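You operate a simulated robot arm through the tools that you are given. There is no shell and no other tool.

You are at the controls of a simulated robot arm. One attempt, no reset.

JOB
Open the main and welder valves, purge until the gas shows CLEAN, and swap the SHUT tag for PURGED.
Fine: one press of PURGE; both valves stay open; the SHUT tag goes on the tag shelf.

The check looks at the end state, three seconds after you hand in, the way a careful person would. Anything else that was tipped, shoved, dropped, spilled or broken makes it a failure.

ROBOT AND FRAMES
A 7-joint arm with a two-finger parallel gripper, fixed in place. Base frame: the origin is on the floor under the middle of its stand, x ahead of it, y to its left, z up. Readings come in cm, degrees, newtons and seconds.
With the tool pointing down near the work surface it reaches from about 38 to 90 cm from the base axis. Its first joint turns from -143.0 to 143.0 degrees. Payload 3 kg.
The TCP is the grasp point between the finger pads, 3 cm short of the fingertips. In the tool frame z runs along the fingers and y along their closing line. Largest opening 9.4 cm; finger width 2.8, thickness 1; the body of the gripper, 5 by 9.6 cm, starts 5.5 cm behind the TCP.
Orientation is that of the tool frame in the base frame, as [roll, pitch, yaw] about the fixed x, y, z axes, in that order (R = Rz(yaw) Ry(pitch) Rx(roll)). With the fingers straight down and closing along the base's y, the tool's x points along the base's -x, its y along +y and its z along -z.

CONTROLS
- The arm moves only by the tool servo_tool. Its argument "moves" is a list of rows, each a list of 7 numbers: the shift along the base's x, y, z in units of 250 mm (1.0 is 250 mm), then the turn, a rotation vector about the base's x, y, z in units of 180 degrees (1.0 is 180 degrees), then the finger opening in cm, from 0 to 9.4. In form: [[dx, dy, dz, rx, ry, rz, claw], ...]. A call has 1 to 20 rows; each row is the pose to reach, as a shift and turn from the pose commanded when the call began. A call with a number of a shift or a turn outside -1 to 1 is refused whole. Each row takes 0.2 s and may step no farther than 5 cm and 8.6 degrees from the row before; otherwise, or with a gripper value out of range, the whole call is refused. Where a pose cannot be reached the arm comes as near as it can. A force on the tool above 50 N (or 10 N above the force at the start of the call, whichever is more), or a blocked arm, ends the call early, and 0.2 s more pass. The fingers move at their own pace (about 7.2 cm/s each) and stop on an object; they squeeze with about 25 N. The grip force told is the motor's: it shows also when the fingers shut on nothing. Time passes only in rows, and 0.2 s behind the last, so rows that repeat a pose let the fingers close. The reply holds the time, the measured pose of the TCP, the force on the tool along the base axes, the opening and the grip force, in the units named above and with some noise, with the torque about the TCP (base axes, N m) and any sound that the robot's microphone picked up, and new pictures: "show" is both (left out), scene, wrist or none.
- Cameras (640 x 400 px; columns grow to the right, rows downward): "scene" is fixed at [4.97, -65.01, 153.34]; the picture's right is [0.83, -0.56, 0.00], its down [-0.20, -0.29, -0.93] and it looks along [0.53, 0.77, -0.36] (base axes); focal length 337 px, centre (320, 200). "wrist" rides on the gripper at [7.6, 1.4, -10.3] in the tool frame; the picture's right is [-0.18, 0.98, 0.00], its down [-0.75, -0.14, -0.64] and it looks along [-0.63, -0.12, 0.77] (tool axes); focal length 243 px, centre (320, 200). There is no depth. A picture from a camera that has moved, and an enlarged one, comes with that camera's place and axes in the base frame and with its lens.
- zoom(camera, box): a new picture of the part [left, top, right, bottom] of that camera's present view, enlarged. It takes no simulated time.
- finish_job(): hands the job in; it is judged then, once.

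Places have to be worked out from the pictures, the camera data and where the tool is seen. Open the gripper and draw the arm clear of the work before you hand the job in, unless the task says otherwise.

The tools are called after "Call:" by a JSON object that holds its "name" and its "arguments". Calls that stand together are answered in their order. servo_tool: Moves the arm, as the interface text tells. Its arguments: {"type":"object","properties":{"moves":{"type":"array","items":{"type":"array","items":{"type":"number"}}},"show":{"type":"string","enum":["both","scene","wrist","none"]}},"required":["moves"]} The other tools are called the same way: zoom (camera, box) takes an enlarged picture of a part of a camera's view; finish_job () hands the job in.

At the start:

```text
time_s: 0.0
ee_pos: [41.58, 17.16, 130.95]
orientation: [-180.0, 0.0, -180.0]
wrist_force: [-0.2, 0.2, -1.0]
wrist_torque: [0.01, 0.03, 0.0]
opening: 9.39
grasp_force: 0.1
```

scene: 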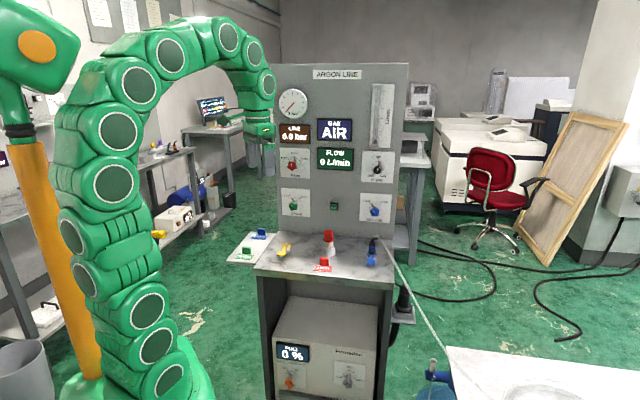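
wrist: 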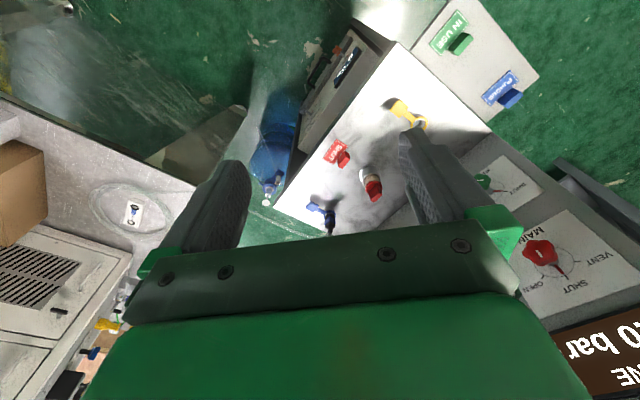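

I'll start by looking closely at the panel, the bench and the tag shelf before moving anything.

Call:
{"name": "zoom", "arguments": {"camera": "scene", "box": [270, 60, 410, 150]}}

Call:
{"name": "zoom", "arguments": {"camera": "scene", "box": [270, 140, 410, 230]}}

Call:
{"name": "zoom", "arguments": {"camera": "scene", "box": [220, 210, 400, 300]}}

Call:
{"name": "zoom", "arguments": {"camera": "scene", "box": [250, 290, 410, 400]}}

Call:
{"name": "zoom", "arguments": {"camera": "wrist", "box": [240, 0, 640, 250]}}

```text
4.44 times, centred on (340, 105) of scene
camera zoom: at [4.97, -65.01, 153.34], right [0.83, -0.56, 0.0], down [-0.2, -0.29, -0.93], along [0.53, 0.77, -0.36], focal length 1499 px, centre (231, 622)
```

zoom: 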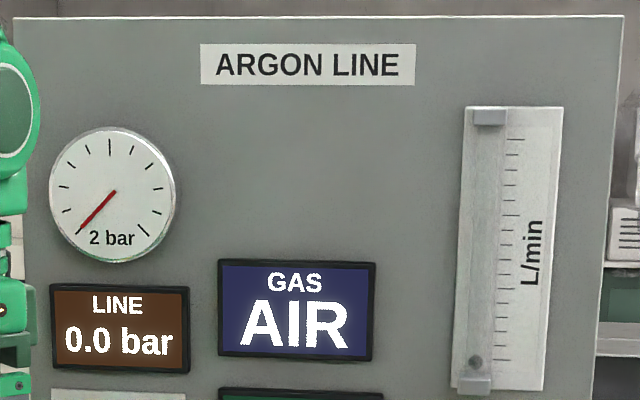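

```text
4.44 times, centred on (340, 185) of scene
camera zoom: at [4.97, -65.01, 153.34], right [0.83, -0.56, 0.0], down [-0.2, -0.29, -0.93], along [0.53, 0.77, -0.36], focal length 1499 px, centre (231, 267)
```

zoom: 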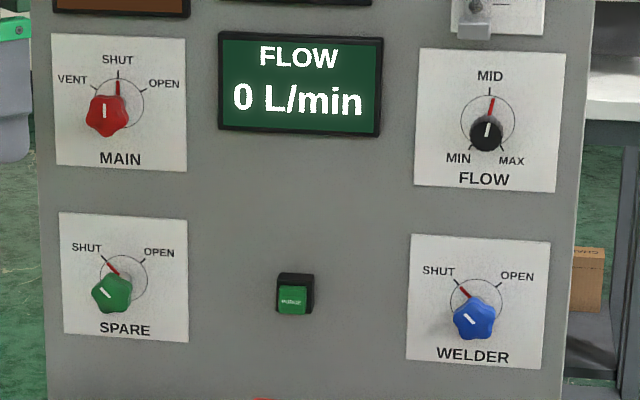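

```text
3.56 times, centred on (310, 255) of scene
camera zoom: at [4.97, -65.01, 153.34], right [0.83, -0.56, 0.0], down [-0.2, -0.29, -0.93], along [0.53, 0.77, -0.36], focal length 1199 px, centre (356, 4)
```

zoom: 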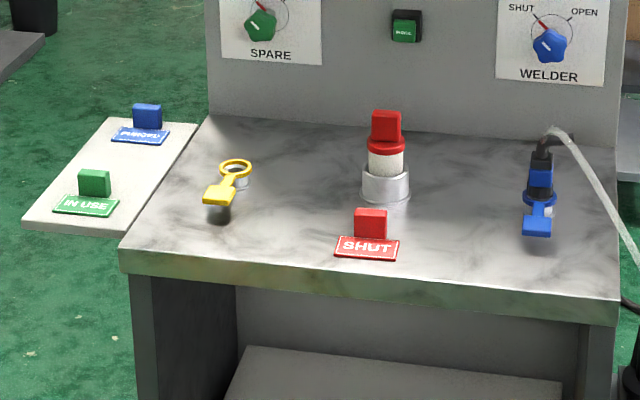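

```text
3.64 times, centred on (330, 345) of scene
camera zoom: at [4.97, -65.01, 153.34], right [0.83, -0.56, 0.0], down [-0.2, -0.29, -0.93], along [0.53, 0.77, -0.36], focal length 1226 px, centre (284, -327)
```

zoom: 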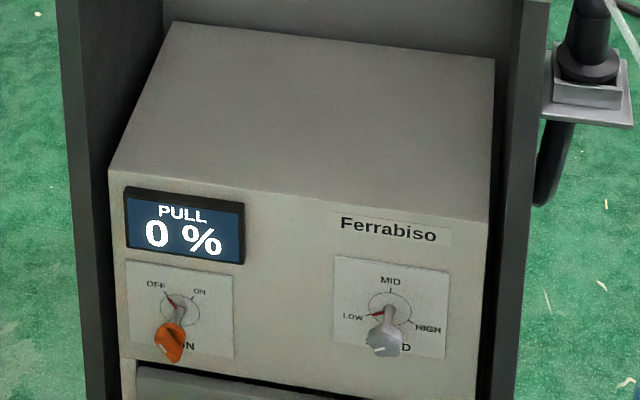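

```text
1.60 times, centred on (440, 125) of wrist
camera zoom: at [33.98, 18.69, 141.24], right [0.18, 0.98, 0.0], down [0.75, -0.14, 0.64], along [0.63, -0.12, -0.77], focal length 388 px, centre (128, 320)
```

zoom: 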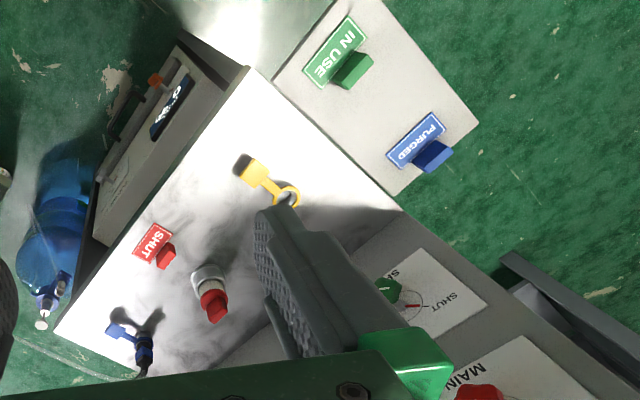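

The panel runs at about 45 degrees to the base, facing along (-0.7, -0.7). I put MAIN near [66, 44, 120], WELDER near [89, 22, 103], PURGE near [80, 35, 103], and the tags at z about 90. First I'll yaw the tool 45 degrees and move it in front of MAIN, well clear of everything.

Call:
{"name": "servo_tool", "arguments": {"moves": [[0.067, 0.079, -0.025, 0, 0, 0.03125, 6], [0.134, 0.158, -0.05, 0, 0, 0.0625, 6], [0.201, 0.237, -0.075, 0, 0, 0.09375, 6], [0.268, 0.316, -0.1, 0, 0, 0.125, 6], [0.335, 0.395, -0.125, 0, 0, 0.15625, 6], [0.402, 0.474, -0.15, 0, 0, 0.1875, 6], [0.469, 0.553, -0.175, 0, 0, 0.21875, 6], [0.536, 0.632, -0.2, 0, 0, 0.25, 6]], "show": "both"}}

```text
time_s: 1.8
ee_pos: [54.91, 33.11, 125.99]
orientation: [180.0, 0.0, -134.9]
wrist_force: [0.1, 0.3, 0.3]
wrist_torque: [-0.01, -0.03, 0.03]
opening: 6.0
grasp_force: 0.0
camera wrist: at [48.62, 28.83, 136.27], right [-0.57, 0.82, 0.0], down [0.63, 0.43, 0.64], along [0.53, 0.36, -0.77], focal length 243 px, centre (320, 200)
```

scene: 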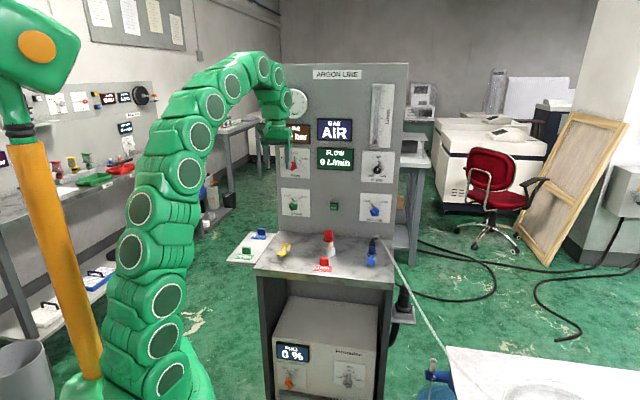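
wrist: 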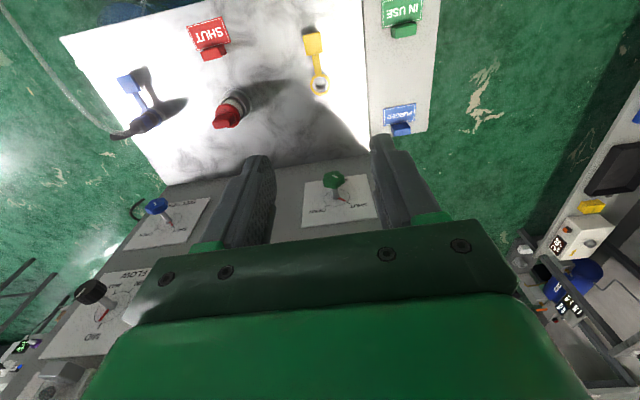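

The tool is aligned with the panel and clear of it. Next I'll pitch it up to horizontal so it points at MAIN, and bring the TCP down to about z = 120.

Call:
{"name": "servo_tool", "arguments": {"moves": [[0, 0, -0.02, 0.02946, -0.02946, 0, 6], [0, 0, -0.04, 0.05893, -0.05893, 0, 6], [0, 0, -0.06, 0.08839, -0.08839, 0, 6], [0, 0, -0.08, 0.11785, -0.11785, 0, 6], [0, 0, -0.1, 0.14731, -0.14731, 0, 6], [0, 0, -0.12, 0.17678, -0.17678, 0, 6], [0, 0, -0.14, 0.20624, -0.20624, 0, 6], [0, 0, -0.16, 0.2357, -0.2357, 0, 6], [0, 0, -0.18, 0.26517, -0.26517, 0, 6], [0, 0, -0.2, 0.29463, -0.29463, 0, 6], [0, 0, -0.22, 0.32409, -0.32409, 0, 6], [0, 0, -0.236, 0.35355, -0.35355, 0, 6]], "show": "both"}}

```text
time_s: 4.4
ee_pos: [55.99, 33.01, 122.64]
orientation: [-179.7, 86.4, -134.6]
wrist_force: [0.4, 0.1, -0.7]
wrist_torque: [-0.01, -0.02, -0.02]
opening: 5.99
grasp_force: 0.1
out of reach, approached as far as the arm can: row 11, 12
camera wrist: at [47.5, 26.49, 115.78], right [-0.69, 0.7, 0.18], down [-0.32, -0.52, 0.79], along [0.65, 0.49, 0.58], focal length 243 px, centre (320, 200)
```

scene: 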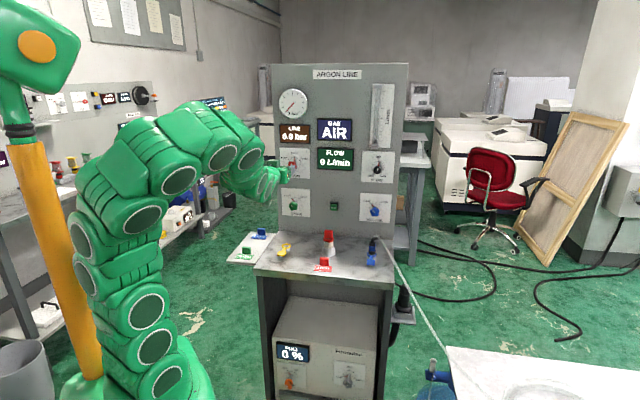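
wrist: 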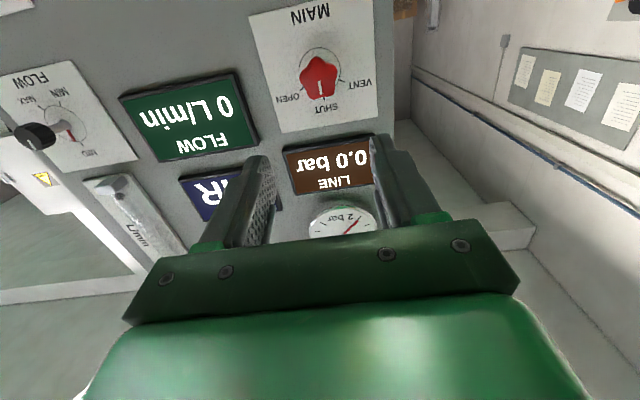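

The tool is nearly horizontal, but it's too close in to finish the pitch, so moving forward should fix that. I'll zoom on MAIN to refine its axis and depth.

Call:
{"name": "zoom", "arguments": {"camera": "wrist", "box": [240, 0, 400, 140]}}

Call:
{"name": "zoom", "arguments": {"camera": "scene", "box": [200, 120, 340, 220]}}

```text
2.86 times, centred on (320, 70) of wrist
camera zoom: at [47.5, 26.49, 115.78], right [-0.69, 0.7, 0.18], down [-0.32, -0.52, 0.79], along [0.65, 0.49, 0.58], focal length 693 px, centre (320, 571)
```

zoom: 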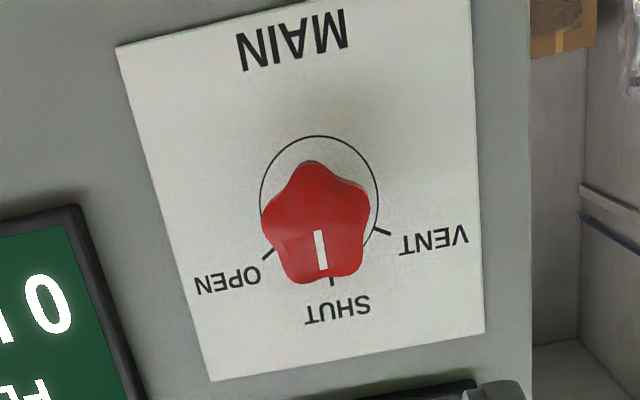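

```text
4.00 times, centred on (270, 170) of scene
camera zoom: at [4.97, -65.01, 153.34], right [0.83, -0.56, 0.0], down [-0.2, -0.29, -0.93], along [0.53, 0.77, -0.36], focal length 1349 px, centre (520, 320)
```

zoom: 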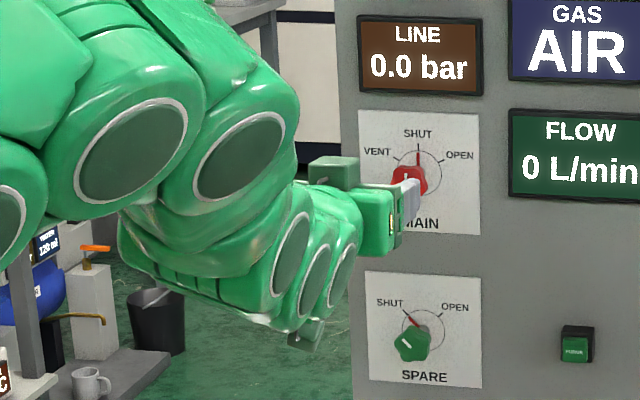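

MAIN's axis is close to [66.4, 44.0, 119.9], and the knob is about 3.6 cm across with a lobe on each side horizontally. I'll move forward 7 cm along the approach, still short of the knob, and check that the pose comes back into reach.

Call:
{"name": "servo_tool", "arguments": {"moves": [[0.05, 0.05, 0, 0, 0, 0, 6], [0.1, 0.1, 0, 0, 0, 0, 6], [0.15, 0.15, 0, 0, 0, 0, 6], [0.2, 0.2, 0, 0, 0, 0, 6], [0.2, 0.2, 0, 0, 0, 0, 6]], "show": "both"}}

```text
time_s: 5.6
ee_pos: [61.08, 38.05, 122.71]
orientation: [-180.0, 86.3, -135.1]
wrist_force: [0.3, 0.0, -0.1]
wrist_torque: [-0.05, 0.0, 0.02]
opening: 5.99
grasp_force: 0.1
camera wrist: at [52.53, 31.52, 115.76], right [-0.69, 0.7, 0.18], down [-0.32, -0.52, 0.79], along [0.65, 0.49, 0.58], focal length 243 px, centre (320, 200)
```

scene: 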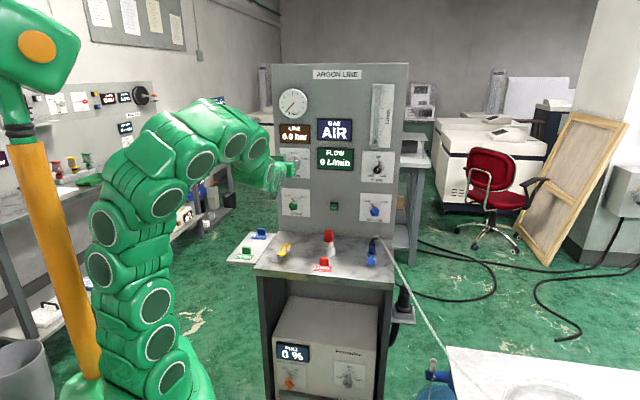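
wrist: 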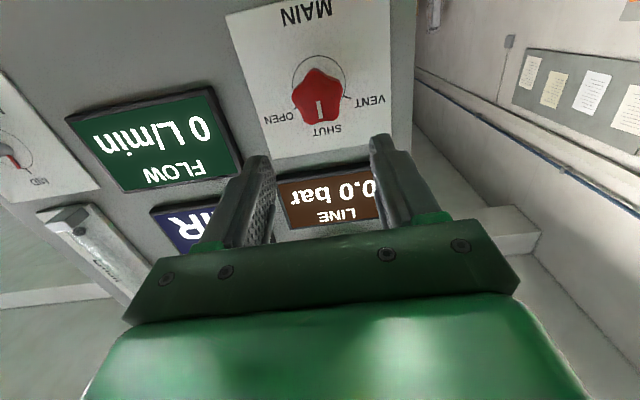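

The reading is [61.1, 38.0, 122.7] with pitch 86.3. I'll correct the height, lateral offset and pitch first, then advance with wide fingers and stop with the TCP about 0.5 cm short of the knob face.

Call:
{"name": "servo_tool", "arguments": {"moves": [[-0.006, 0.006, -0.055, 0.00707, -0.00707, 0, 7], [-0.0124, 0.0124, -0.109, 0.01414, -0.01414, 0, 7], [-0.0124, 0.0124, -0.109, 0.01414, -0.01414, 0, 7], [-0.0124, 0.0124, -0.109, 0.01414, -0.01414, 0, 7]], "show": "both"}}

```text
time_s: 6.6
ee_pos: [60.67, 38.36, 119.99]
orientation: [-168.8, 89.8, -123.8]
wrist_force: [-1.0, -0.6, -1.1]
wrist_torque: [-0.01, 0.01, -0.02]
opening: 7.01
grasp_force: 0.0
camera wrist: at [52.52, 32.07, 112.36], right [-0.69, 0.7, 0.18], down [-0.35, -0.55, 0.76], along [0.63, 0.46, 0.63], focal length 243 px, centre (320, 200)
```

scene: 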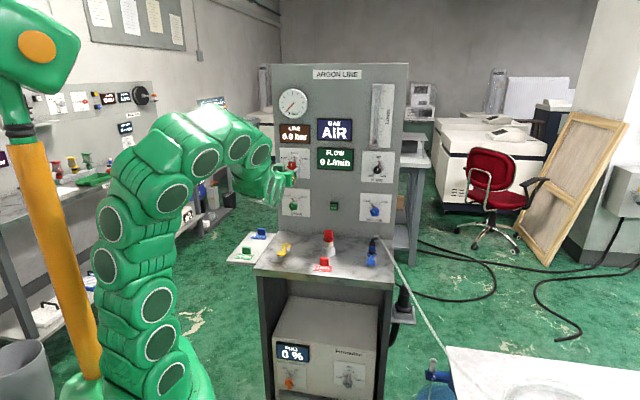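
wrist: 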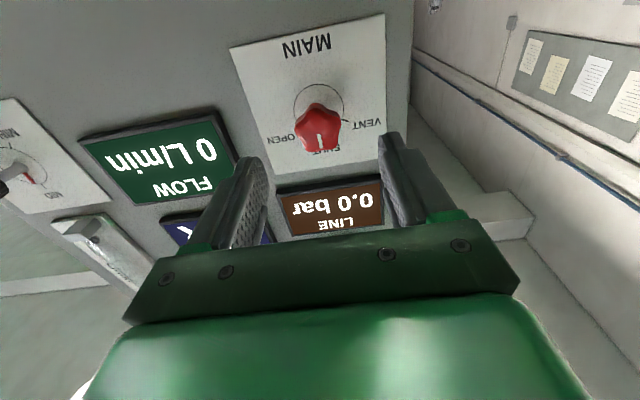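

The knob sits almost exactly on the tool axis, 8 cm ahead and at the right height. I'll advance 7.5 cm with the fingers open to straddle it.

Call:
{"name": "servo_tool", "arguments": {"moves": [[0.045, 0.042, 0, 0, 0, 0, 7], [0.09, 0.084, 0, 0, 0, 0, 7], [0.13, 0.126, 0, 0, 0, 0, 7], [0.17, 0.165, 0, 0, 0, 0, 7], [0.2, 0.193, 0, 0, 0, 0, 7], [0.217, 0.21, 0, 0, 0, 0, 7]], "show": "both"}}

```text
time_s: 8.0
ee_pos: [66.13, 43.62, 120.07]
orientation: [-149.0, 89.8, -103.8]
wrist_force: [-0.4, 0.7, -0.2]
wrist_torque: [0.0, -0.01, 0.03]
opening: 7.0
grasp_force: 0.1
camera wrist: at [57.97, 37.33, 112.44], right [-0.69, 0.7, 0.18], down [-0.35, -0.55, 0.76], along [0.63, 0.46, 0.63], focal length 243 px, centre (320, 200)
```

scene: 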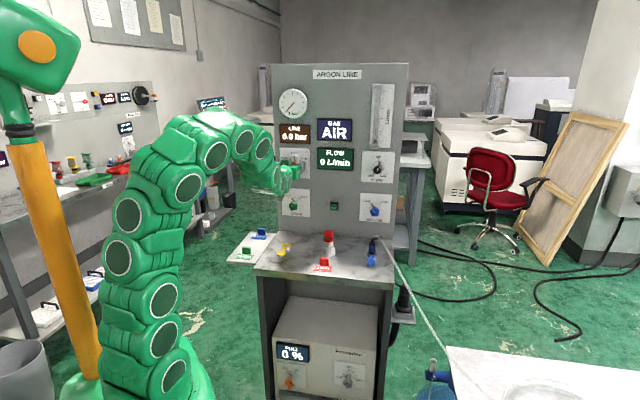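
wrist: 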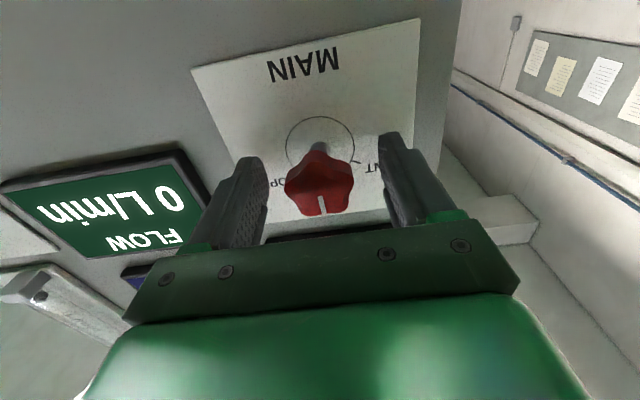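

The knob is centred between the fingers. I'll zoom to check the depth before closing.

Call:
{"name": "zoom", "arguments": {"camera": "wrist", "box": [200, 80, 450, 260]}}

Call:
{"name": "zoom", "arguments": {"camera": "scene", "box": [230, 120, 340, 220]}}

```text
2.22 times, centred on (325, 170) of wrist
camera zoom: at [57.97, 37.33, 112.44], right [-0.69, 0.7, 0.18], down [-0.35, -0.55, 0.76], along [0.63, 0.46, 0.63], focal length 539 px, centre (309, 267)
```

zoom: 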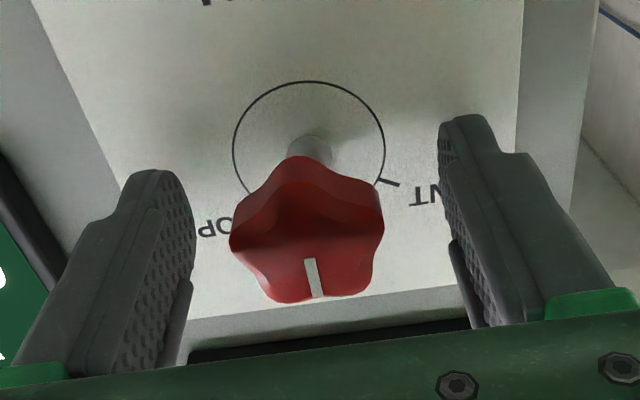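

```text
4.00 times, centred on (285, 170) of scene
camera zoom: at [4.97, -65.01, 153.34], right [0.83, -0.56, 0.0], down [-0.2, -0.29, -0.93], along [0.53, 0.77, -0.36], focal length 1349 px, centre (460, 320)
```

zoom: 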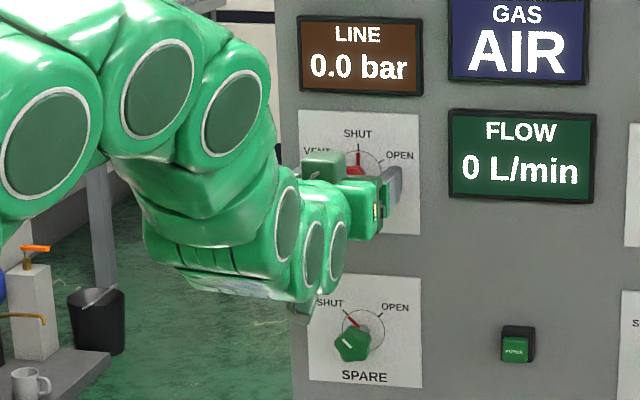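

The fingers straddle the knob with room behind. I'll close on it.

Call:
{"name": "servo_tool", "arguments": {"moves": [[0, 0, 0, 0, 0, 0, 4], [0, 0, 0, 0, 0, 0, 2], [0, 0, 0, 0, 0, 0, 2], [0, 0, 0, 0, 0, 0, 2]], "show": "wrist"}}

```text
time_s: 9.0
ee_pos: [66.2, 43.53, 119.99]
orientation: [-166.2, 90.0, -121.0]
wrist_force: [3.9, 1.9, 1.3]
wrist_torque: [0.09, -0.05, 0.17]
opening: 3.38
grasp_force: 44.8
camera wrist: at [57.96, 37.33, 112.42], right [-0.69, 0.7, 0.18], down [-0.35, -0.55, 0.76], along [0.63, 0.46, 0.63], focal length 243 px, centre (320, 200)
```

wrist: 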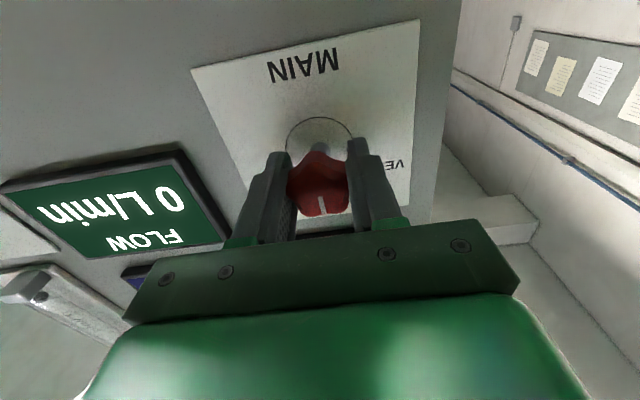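

Gripped at 3.4 cm with low side loads. I'll turn clockwise as seen facing the panel, from SHUT toward OPEN, by 30 degrees first and check.

Call:
{"name": "servo_tool", "arguments": {"moves": [[0, 0, 0, 0.02357, 0.02357, 0, 2], [0, 0, 0, 0.04714, 0.04714, 0, 2], [0, 0, 0, 0.07071, 0.07071, 0, 2], [0, 0, 0, 0.09428, 0.09428, 0, 2], [0, 0, 0, 0.11785, 0.11785, 0, 2]], "show": "both"}}

```text
time_s: 10.2
ee_pos: [66.13, 43.42, 119.88]
orientation: [90.0, 59.9, 135.1]
wrist_force: [14.1, 8.8, 16.2]
wrist_torque: [0.58, -0.51, -0.61]
opening: 3.38
grasp_force: 45.3
camera wrist: at [55.4, 39.91, 114.13], right [-0.54, 0.54, 0.65], down [-0.1, -0.81, 0.58], along [0.84, 0.25, 0.49], focal length 243 px, centre (320, 200)
```

scene: 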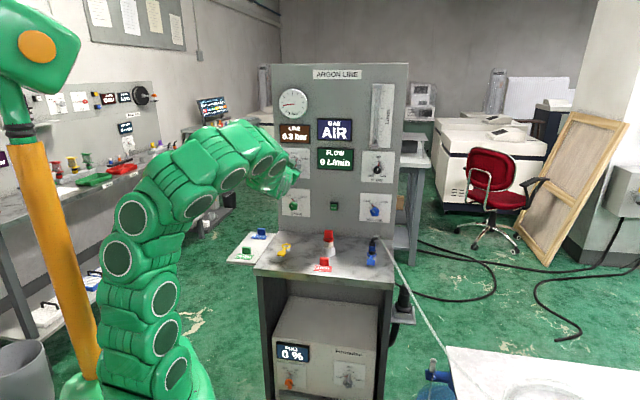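
wrist: 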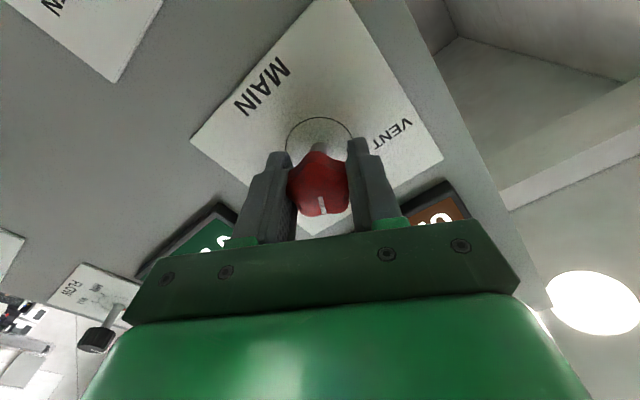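

LINE has come up to 0.3 bar and the gauge is moving, so the direction is right. I'll turn another 24 degrees with a tiny offset to relieve the side load.

Call:
{"name": "servo_tool", "arguments": {"moves": [[-0.003, -0.004, -0.005, 0.01571, 0.01571, 0, 2], [-0.003, -0.004, -0.005, 0.03143, 0.03143, 0, 2], [-0.003, -0.004, -0.005, 0.04714, 0.04714, 0, 2], [-0.003, -0.004, -0.005, 0.06285, 0.06285, 0, 2], [-0.003, -0.004, -0.005, 0.07857, 0.07857, 0, 2], [-0.003, -0.004, -0.005, 0.09428, 0.09428, 0, 2]], "show": "both"}}

```text
time_s: 11.1
ee_pos: [65.91, 43.52, 119.74]
orientation: [90.0, 46.3, 135.1]
wrist_force: [3.4, 2.8, 5.4]
wrist_torque: [0.1, -0.11, -0.38]
opening: 3.37
grasp_force: 45.2
stopped in row 4: the force on the tool passed its limit at 51 N (the readings are from after the stop); the commanded pose is now the measured one
camera wrist: at [54.32, 40.72, 115.37], right [-0.41, 0.41, 0.81], down [-0.01, -0.89, 0.45], along [0.91, 0.18, 0.37], focal length 243 px, centre (320, 200)
```

scene: 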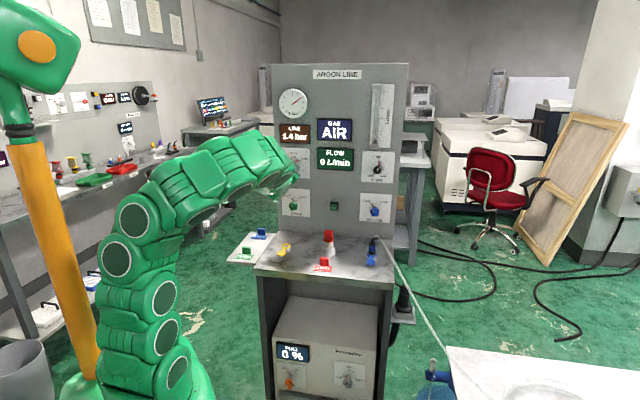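
wrist: 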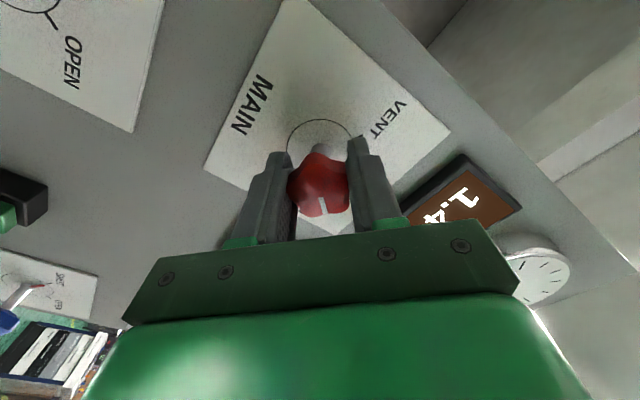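

The force limit stopped the turn at about 44 degrees, with LINE now reading 1.4 bar. I'll zoom in to see where the pointer is.

Call:
{"name": "zoom", "arguments": {"camera": "wrist", "box": [200, 80, 450, 260]}}

Call:
{"name": "zoom", "arguments": {"camera": "scene", "box": [250, 80, 350, 220]}}

```text
2.22 times, centred on (325, 170) of wrist
camera zoom: at [54.32, 40.72, 115.37], right [-0.41, 0.41, 0.81], down [-0.01, -0.89, 0.45], along [0.91, 0.18, 0.37], focal length 539 px, centre (309, 267)
```

zoom: 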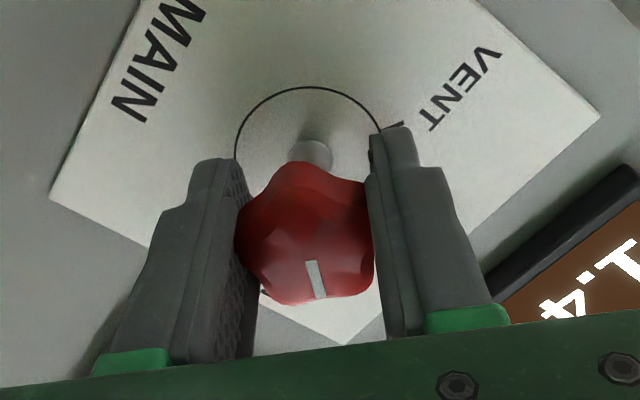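

```text
2.86 times, centred on (300, 150) of scene
camera zoom: at [4.97, -65.01, 153.34], right [0.83, -0.56, 0.0], down [-0.2, -0.29, -0.93], along [0.53, 0.77, -0.36], focal length 964 px, centre (377, 343)
```

zoom: 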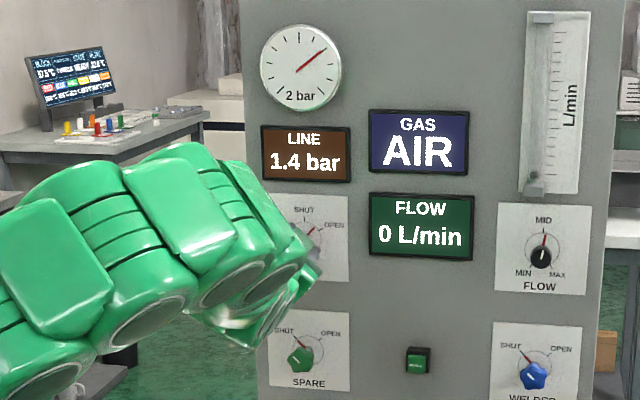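

The red pointer is between SHUT and OPEN, so it hasn't reached OPEN yet. The grip centre has drifted along a small arc around the knob axis, so I'll keep turning in small steps and follow that arc.

Call:
{"name": "servo_tool", "arguments": {"moves": [[-0.0009, 0.0005, -0.0005, 0.01178, 0.01178, 0, 2], [-0.0018, 0.001, -0.001, 0.02357, 0.02357, 0, 2], [-0.0027, 0.0015, -0.0015, 0.03535, 0.03535, 0, 2], [-0.0036, 0.002, -0.002, 0.04714, 0.04714, 0, 2]], "show": "scene"}}

Call:
{"name": "zoom", "arguments": {"camera": "scene", "box": [270, 80, 350, 220]}}

```text
time_s: 12.1
ee_pos: [65.89, 43.53, 119.92]
orientation: [89.8, 34.2, 134.9]
wrist_force: [25.3, 20.2, 23.6]
wrist_torque: [0.03, -0.08, -0.49]
opening: 3.36
grasp_force: 44.4
```

scene: 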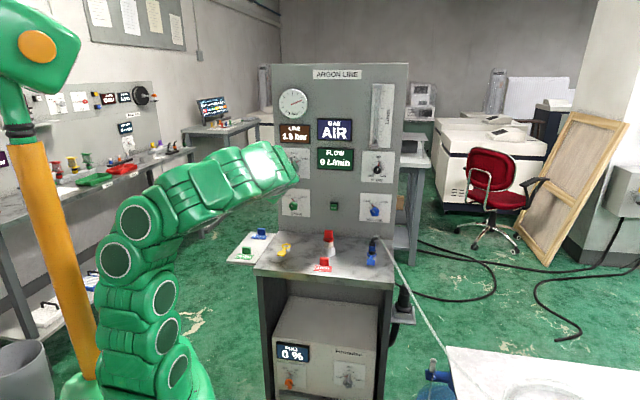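

```text
2.86 times, centred on (310, 150) of scene
camera zoom: at [4.97, -65.01, 153.34], right [0.83, -0.56, 0.0], down [-0.2, -0.29, -0.93], along [0.53, 0.77, -0.36], focal length 964 px, centre (349, 343)
```

zoom: 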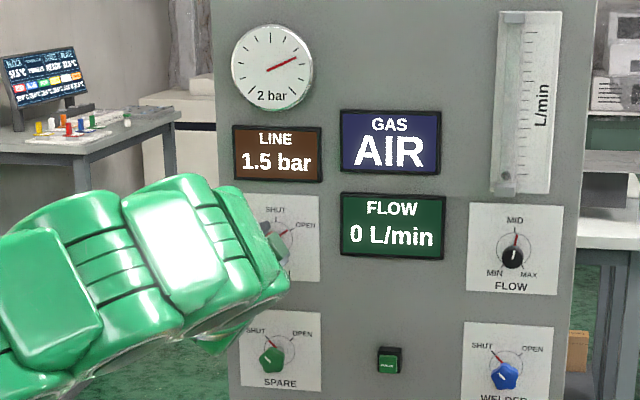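

Call:
{"name": "zoom", "arguments": {"camera": "scene", "box": [275, 140, 325, 185]}}

Call:
{"name": "zoom", "arguments": {"camera": "wrist", "box": [200, 80, 450, 260]}}

```text
8.89 times, centred on (300, 162) of scene
camera zoom: at [4.97, -65.01, 153.34], right [0.83, -0.56, 0.0], down [-0.2, -0.29, -0.93], along [0.53, 0.77, -0.36], focal length 2998 px, centre (498, 533)
```

zoom: 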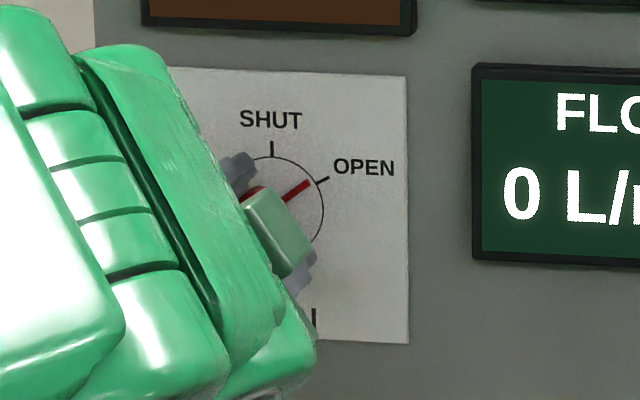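

```text
2.22 times, centred on (325, 170) of wrist
camera zoom: at [53.72, 41.34, 116.78], right [-0.29, 0.28, 0.92], down [0.04, -0.95, 0.31], along [0.96, 0.13, 0.26], focal length 539 px, centre (309, 267)
```

zoom: 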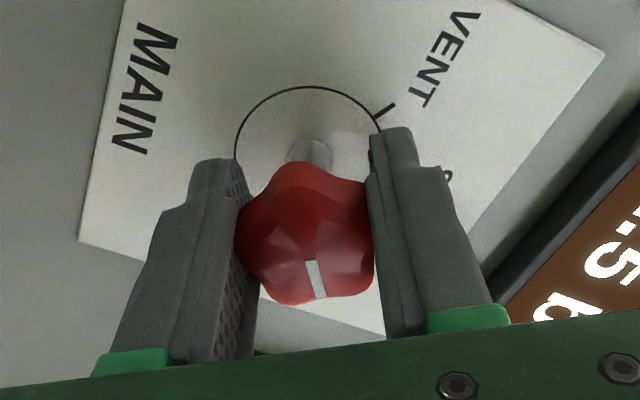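

The pointer is at about 56 degrees and the OPEN tick is at about 60. I'll turn 5 more degrees and ease the position toward where the knob is holding the tool.

Call:
{"name": "servo_tool", "arguments": {"moves": [[0.004, 0.002, 0.008, 0.00393, 0.00393, 0, 2], [0.004, 0.002, 0.008, 0.01178, 0.01178, 0, 2], [0.004, 0.002, 0.008, 0.01964, 0.01964, 0, 2], [0.004, 0.002, 0.008, 0.01964, 0.01964, 0, 2]], "show": "scene"}}

Call:
{"name": "zoom", "arguments": {"camera": "scene", "box": [275, 140, 325, 185]}}

Call:
{"name": "zoom", "arguments": {"camera": "scene", "box": [270, 80, 350, 220]}}

```text
time_s: 13.1
ee_pos: [66.02, 43.67, 119.87]
orientation: [90.2, 29.2, 135.1]
wrist_force: [-19.2, -31.6, -7.3]
wrist_torque: [-0.14, 0.21, -0.14]
opening: 3.39
grasp_force: 45.1
```

scene: 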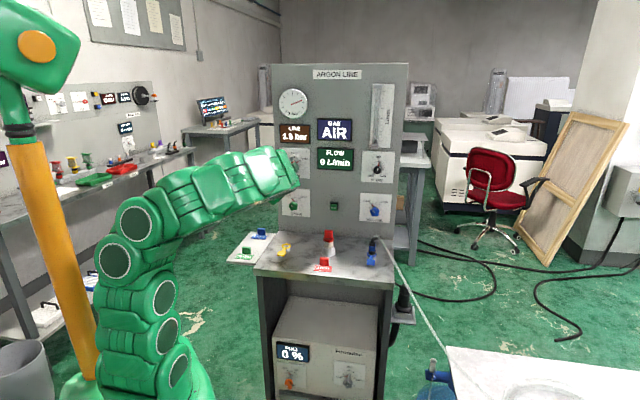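

```text
8.89 times, centred on (300, 162) of scene
camera zoom: at [4.97, -65.01, 153.34], right [0.83, -0.56, 0.0], down [-0.2, -0.29, -0.93], along [0.53, 0.77, -0.36], focal length 2998 px, centre (498, 533)
```

zoom: 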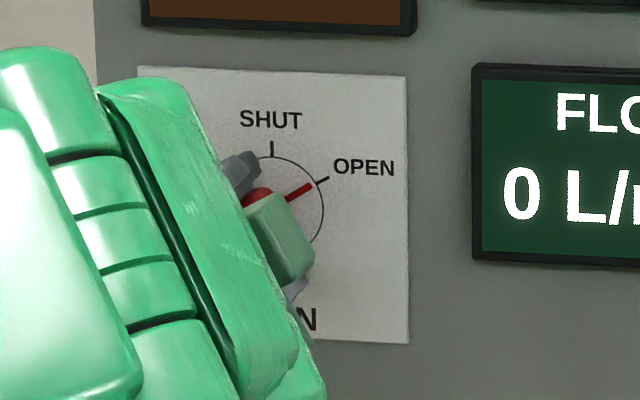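

```text
2.86 times, centred on (310, 150) of scene
camera zoom: at [4.97, -65.01, 153.34], right [0.83, -0.56, 0.0], down [-0.2, -0.29, -0.93], along [0.53, 0.77, -0.36], focal length 964 px, centre (349, 343)
```

zoom: 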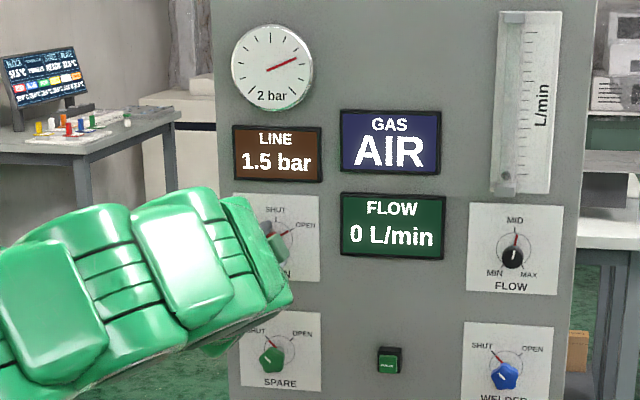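

The pointer now lines up with the OPEN tick and LINE holds at 1.5 bar. I'll release the knob and retreat straight back along the axis.

Call:
{"name": "servo_tool", "arguments": {"moves": [[-0.002, -0.003, 0, 0, 0, 0, 5], [-0.002, -0.003, 0, 0, 0, 0, 7], [-0.002, -0.003, 0, 0, 0, 0, 7], [-0.06, -0.06, 0, 0, 0, 0, 7], [-0.12, -0.12, 0, 0, 0, 0, 7], [-0.2, -0.2, 0, 0, 0, 0, 7], [-0.28, -0.28, 0, 0, 0, 0, 7]], "show": "both"}}

Call:
{"name": "zoom", "arguments": {"camera": "scene", "box": [270, 80, 410, 220]}}

```text
time_s: 14.7
ee_pos: [58.94, 36.66, 120.08]
orientation: [89.8, 29.3, 135.1]
wrist_force: [-0.1, 0.0, -0.3]
wrist_torque: [0.0, -0.01, 0.03]
opening: 7.02
grasp_force: 0.1
camera wrist: at [46.43, 34.58, 117.62], right [-0.23, 0.23, 0.95], down [0.06, -0.97, 0.24], along [0.97, 0.11, 0.21], focal length 243 px, centre (320, 200)
```

scene: 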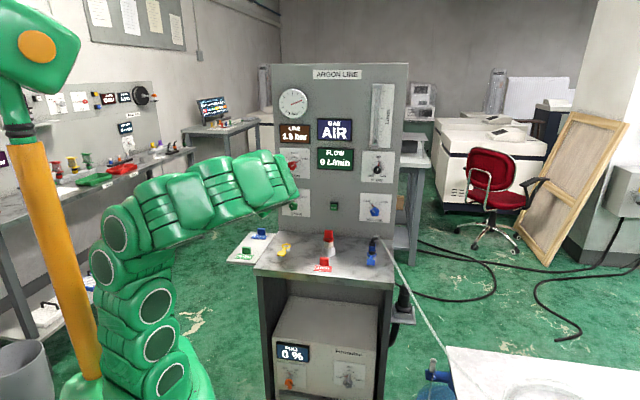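
wrist: 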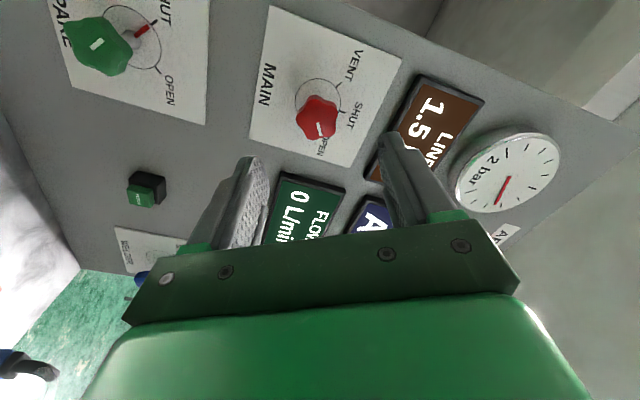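

```text
2.86 times, centred on (340, 150) of scene
camera zoom: at [4.97, -65.01, 153.34], right [0.83, -0.56, 0.0], down [-0.2, -0.29, -0.93], along [0.53, 0.77, -0.36], focal length 964 px, centre (263, 343)
```

zoom: 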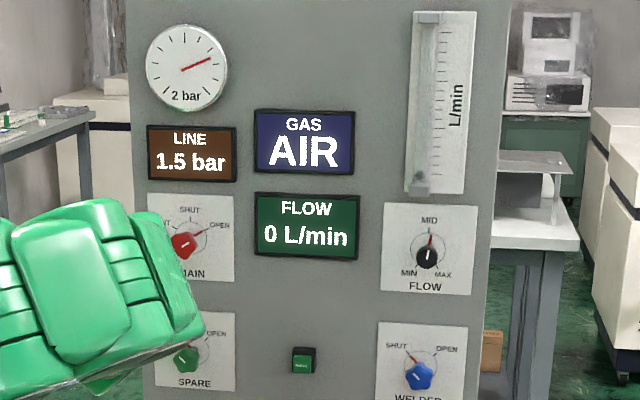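

MAIN is at OPEN and holding 1.5 bar. Before going to WELDER I need the size and height of the blue connector in front of it, so I'll zoom there.

Call:
{"name": "zoom", "arguments": {"camera": "scene", "box": [340, 190, 420, 280]}}

Call:
{"name": "zoom", "arguments": {"camera": "scene", "box": [350, 180, 410, 225]}}

Call:
{"name": "zoom", "arguments": {"camera": "scene", "box": [225, 220, 345, 280]}}

```text
4.44 times, centred on (380, 235) of scene
camera zoom: at [4.97, -65.01, 153.34], right [0.83, -0.56, 0.0], down [-0.2, -0.29, -0.93], along [0.53, 0.77, -0.36], focal length 1499 px, centre (53, 44)
```

zoom: 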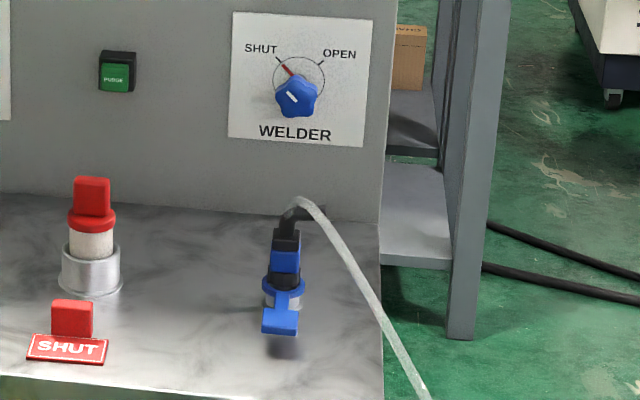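

```text
8.89 times, centred on (380, 202) of scene
camera zoom: at [4.97, -65.01, 153.34], right [0.83, -0.56, 0.0], down [-0.2, -0.29, -0.93], along [0.53, 0.77, -0.36], focal length 2998 px, centre (-213, 178)
```

zoom: 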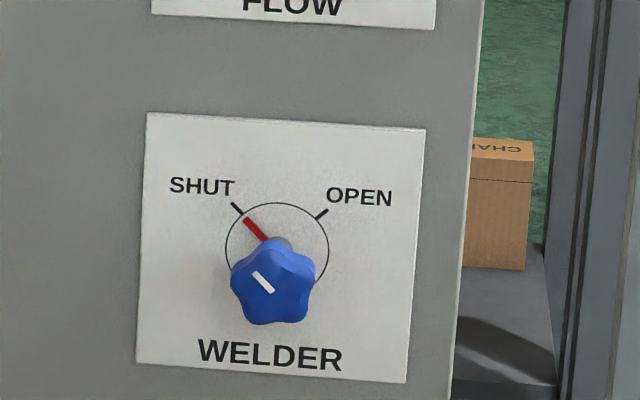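

```text
5.33 times, centred on (285, 250) of scene
camera zoom: at [4.97, -65.01, 153.34], right [0.83, -0.56, 0.0], down [-0.2, -0.29, -0.93], along [0.53, 0.77, -0.36], focal length 1799 px, centre (507, -67)
```

zoom: 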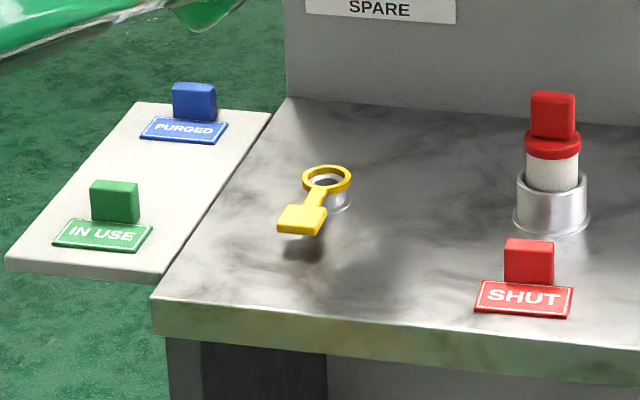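

WELDER needs about 90 degrees, from -45 to +45. The connector and cable in front of it reach z of about 98.8, so a level hand would be too low. I'll grip it with the hand tilted 45 degrees and sweep around the knob axis. First I'll unwind the roll and move right, away from the panel.

Call:
{"name": "servo_tool", "arguments": {"moves": [[0.02, -0.08, 0, -0.02985, -0.02985, 0, 7], [0.055, -0.175, 0, -0.0597, -0.0597, 0, 7], [0.09, -0.27, 0, -0.08955, -0.08955, 0, 7], [0.125, -0.365, 0, -0.1194, -0.1194, 0, 7], [0.16, -0.46, 0, -0.14925, -0.14925, 0, 7], [0.2, -0.555, 0, -0.1791, -0.1791, 0, 7], [0.24, -0.65, 0, -0.20895, -0.20895, 0, 7], [0.28, -0.748, 0, -0.2388, -0.2388, 0, 7]], "show": "both"}}

```text
time_s: 16.5
ee_pos: [66.06, 18.05, 120.0]
orientation: [-141.0, 89.8, -95.8]
wrist_force: [-1.1, 0.2, 0.4]
wrist_torque: [0.01, 0.02, 0.01]
opening: 6.99
grasp_force: 0.2
camera wrist: at [57.9, 11.8, 112.44], right [-0.7, 0.69, 0.18], down [-0.35, -0.55, 0.76], along [0.62, 0.46, 0.63], focal length 243 px, centre (320, 200)
```

scene: 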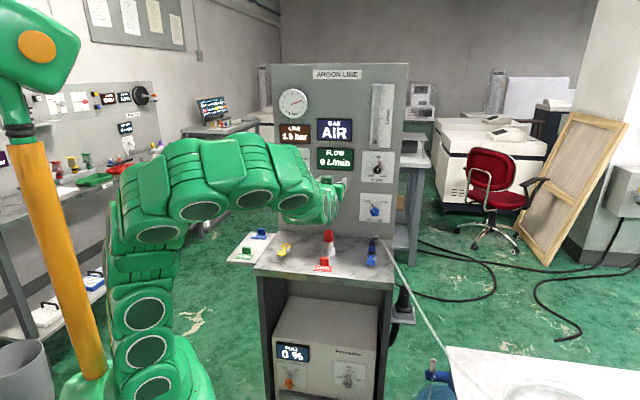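
wrist: 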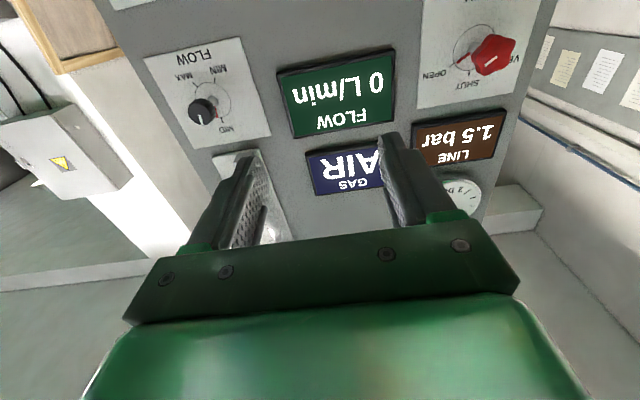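

Reachable and clear. Now I'll tilt the hand 45 degrees down and move toward WELDER, staying high at z = 112 so the wrist camera can see the knob and the connector.

Call:
{"name": "servo_tool", "arguments": {"moves": [[0.08, -0.027, -0.05, -0.02946, 0.02946, 0, 7], [0.16, -0.053, -0.107, -0.05893, 0.05893, 0, 7], [0.24, -0.08, -0.16, -0.08839, 0.08839, 0, 7], [0.32, -0.107, -0.213, -0.11785, 0.11785, 0, 7], [0.4, -0.133, -0.267, -0.14731, 0.14731, 0, 7], [0.48, -0.16, -0.32, -0.17678, 0.17678, 0, 7]], "show": "both"}}

```text
time_s: 17.9
ee_pos: [78.14, 14.0, 111.89]
orientation: [-179.9, 44.7, -134.8]
wrist_force: [0.9, 0.2, -1.1]
wrist_torque: [0.0, 0.05, 0.01]
opening: 7.01
grasp_force: 0.1
camera wrist: at [68.25, 6.01, 113.92], right [-0.61, 0.79, 0.13], down [0.16, -0.04, 0.99], along [0.78, 0.62, -0.1], focal length 243 px, centre (320, 200)
```

scene: 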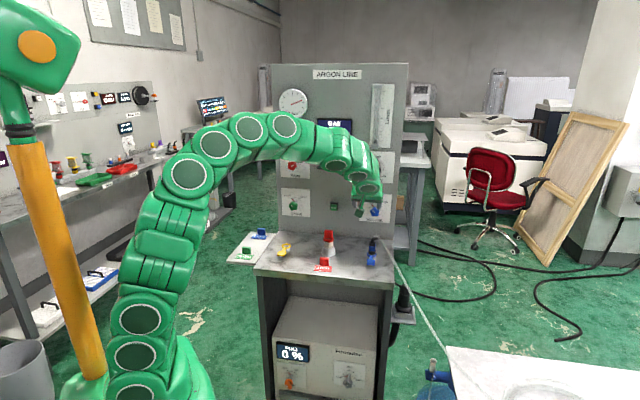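
wrist: 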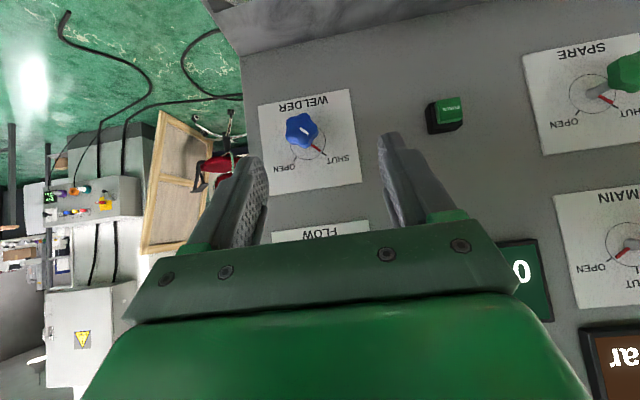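

I have the knob and PURGE in view. Now I'll roll the hand -45 degrees about the panel normal to match the SHUT pointer, and move to a pre-grasp up-left of the knob.

Call:
{"name": "servo_tool", "arguments": {"moves": [[0.017, 0.041, -0.025, -0.02946, -0.02946, 0, 7], [0.034, 0.082, -0.05, -0.05893, -0.05893, 0, 7], [0.051, 0.123, -0.076, -0.08839, -0.08839, 0, 7], [0.068, 0.164, -0.101, -0.11785, -0.11785, 0, 7], [0.085, 0.205, -0.127, -0.14731, -0.14731, 0, 7], [0.102, 0.246, -0.152, -0.17678, -0.17678, 0, 7], [0.102, 0.246, -0.152, -0.17678, -0.17678, 0, 7]], "show": "both"}}

```text
time_s: 19.5
ee_pos: [80.59, 20.13, 108.21]
orientation: [-125.4, 29.9, -99.9]
wrist_force: [0.2, 0.6, -0.5]
wrist_torque: [0.0, 0.03, 0.01]
opening: 6.99
grasp_force: 0.0
camera wrist: at [70.08, 12.77, 108.59], right [-0.47, 0.65, -0.6], down [-0.37, 0.48, 0.8], along [0.81, 0.59, 0.01], focal length 243 px, centre (320, 200)
```

scene: 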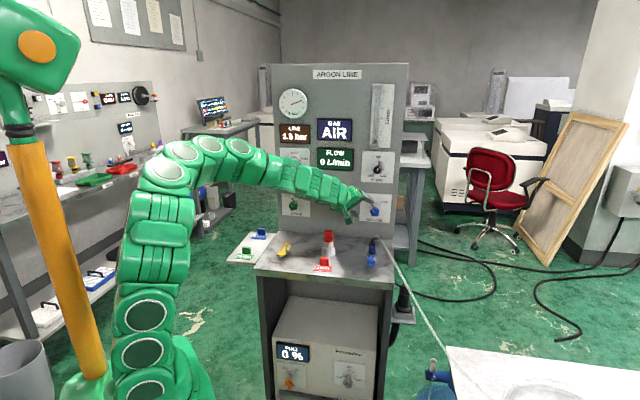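
wrist: 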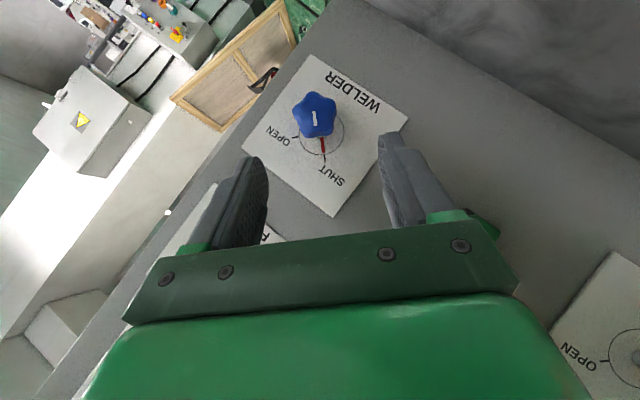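

The knob sits almost on the tool axis, about 9.5 cm ahead, near [88.6, 20.9, 103.5]. I'll advance halfway along the tool axis with a small lateral correction and re-check.

Call:
{"name": "servo_tool", "arguments": {"moves": [[0.008, -0.008, 0.004, 0, 0, 0, 7], [0.06, 0, -0.025, 0, 0, 0, 7], [0.115, 0.007, -0.058, 0, 0, 0, 7], [0.17, 0.015, -0.09, 0, 0, 0, 7], [0.17, 0.015, -0.09, 0, 0, 0, 7]], "show": "both"}}

Call:
{"name": "zoom", "arguments": {"camera": "scene", "box": [330, 170, 420, 260]}}

Call:
{"name": "zoom", "arguments": {"camera": "wrist", "box": [200, 60, 450, 240]}}

```text
time_s: 20.7
ee_pos: [84.75, 20.42, 106.0]
orientation: [-125.4, 29.9, -99.8]
wrist_force: [-0.8, 0.1, 0.0]
wrist_torque: [0.03, -0.04, 0.0]
opening: 7.01
grasp_force: 0.0
camera wrist: at [74.27, 13.15, 106.38], right [-0.47, 0.65, -0.6], down [-0.36, 0.48, 0.8], along [0.81, 0.59, 0.01], focal length 243 px, centre (320, 200)
```

scene: 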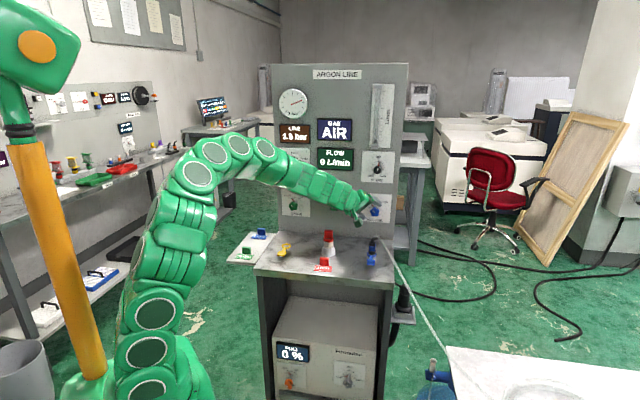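
wrist: 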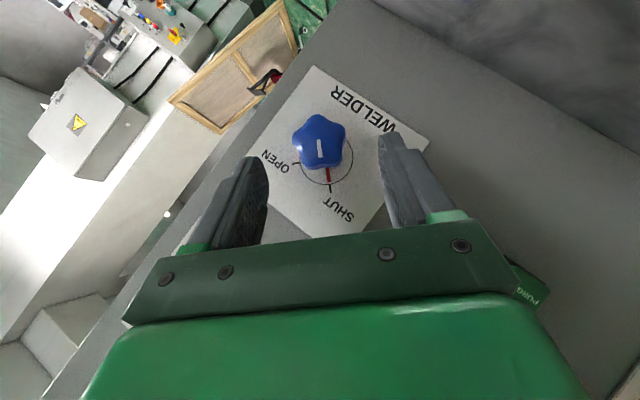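

```text
4.44 times, centred on (375, 215) of scene
camera zoom: at [4.97, -65.01, 153.34], right [0.83, -0.56, 0.0], down [-0.2, -0.29, -0.93], along [0.53, 0.77, -0.36], focal length 1499 px, centre (76, 133)
```

zoom: 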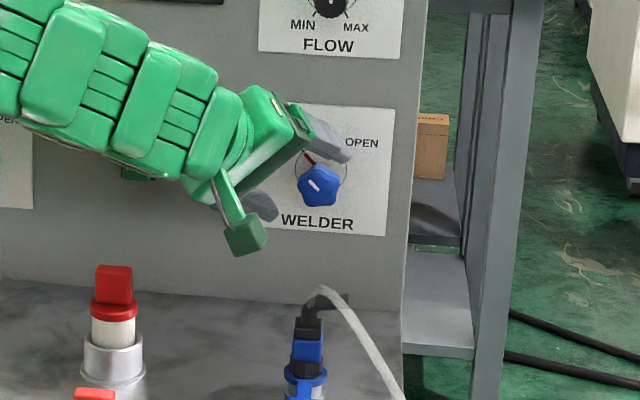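

```text
2.22 times, centred on (325, 150) of wrist
camera zoom: at [74.27, 13.15, 106.38], right [-0.47, 0.65, -0.6], down [-0.36, 0.48, 0.8], along [0.81, 0.59, 0.01], focal length 539 px, centre (309, 311)
```

zoom: 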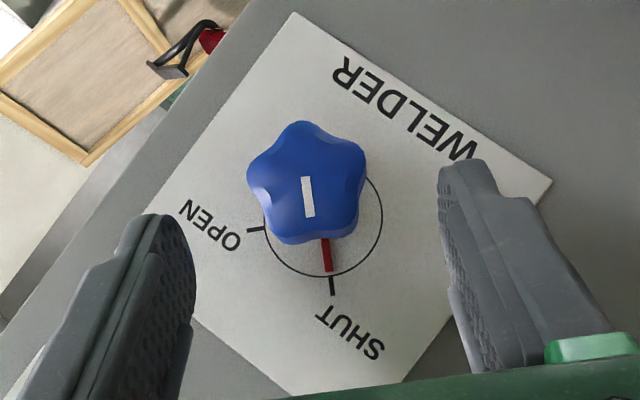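

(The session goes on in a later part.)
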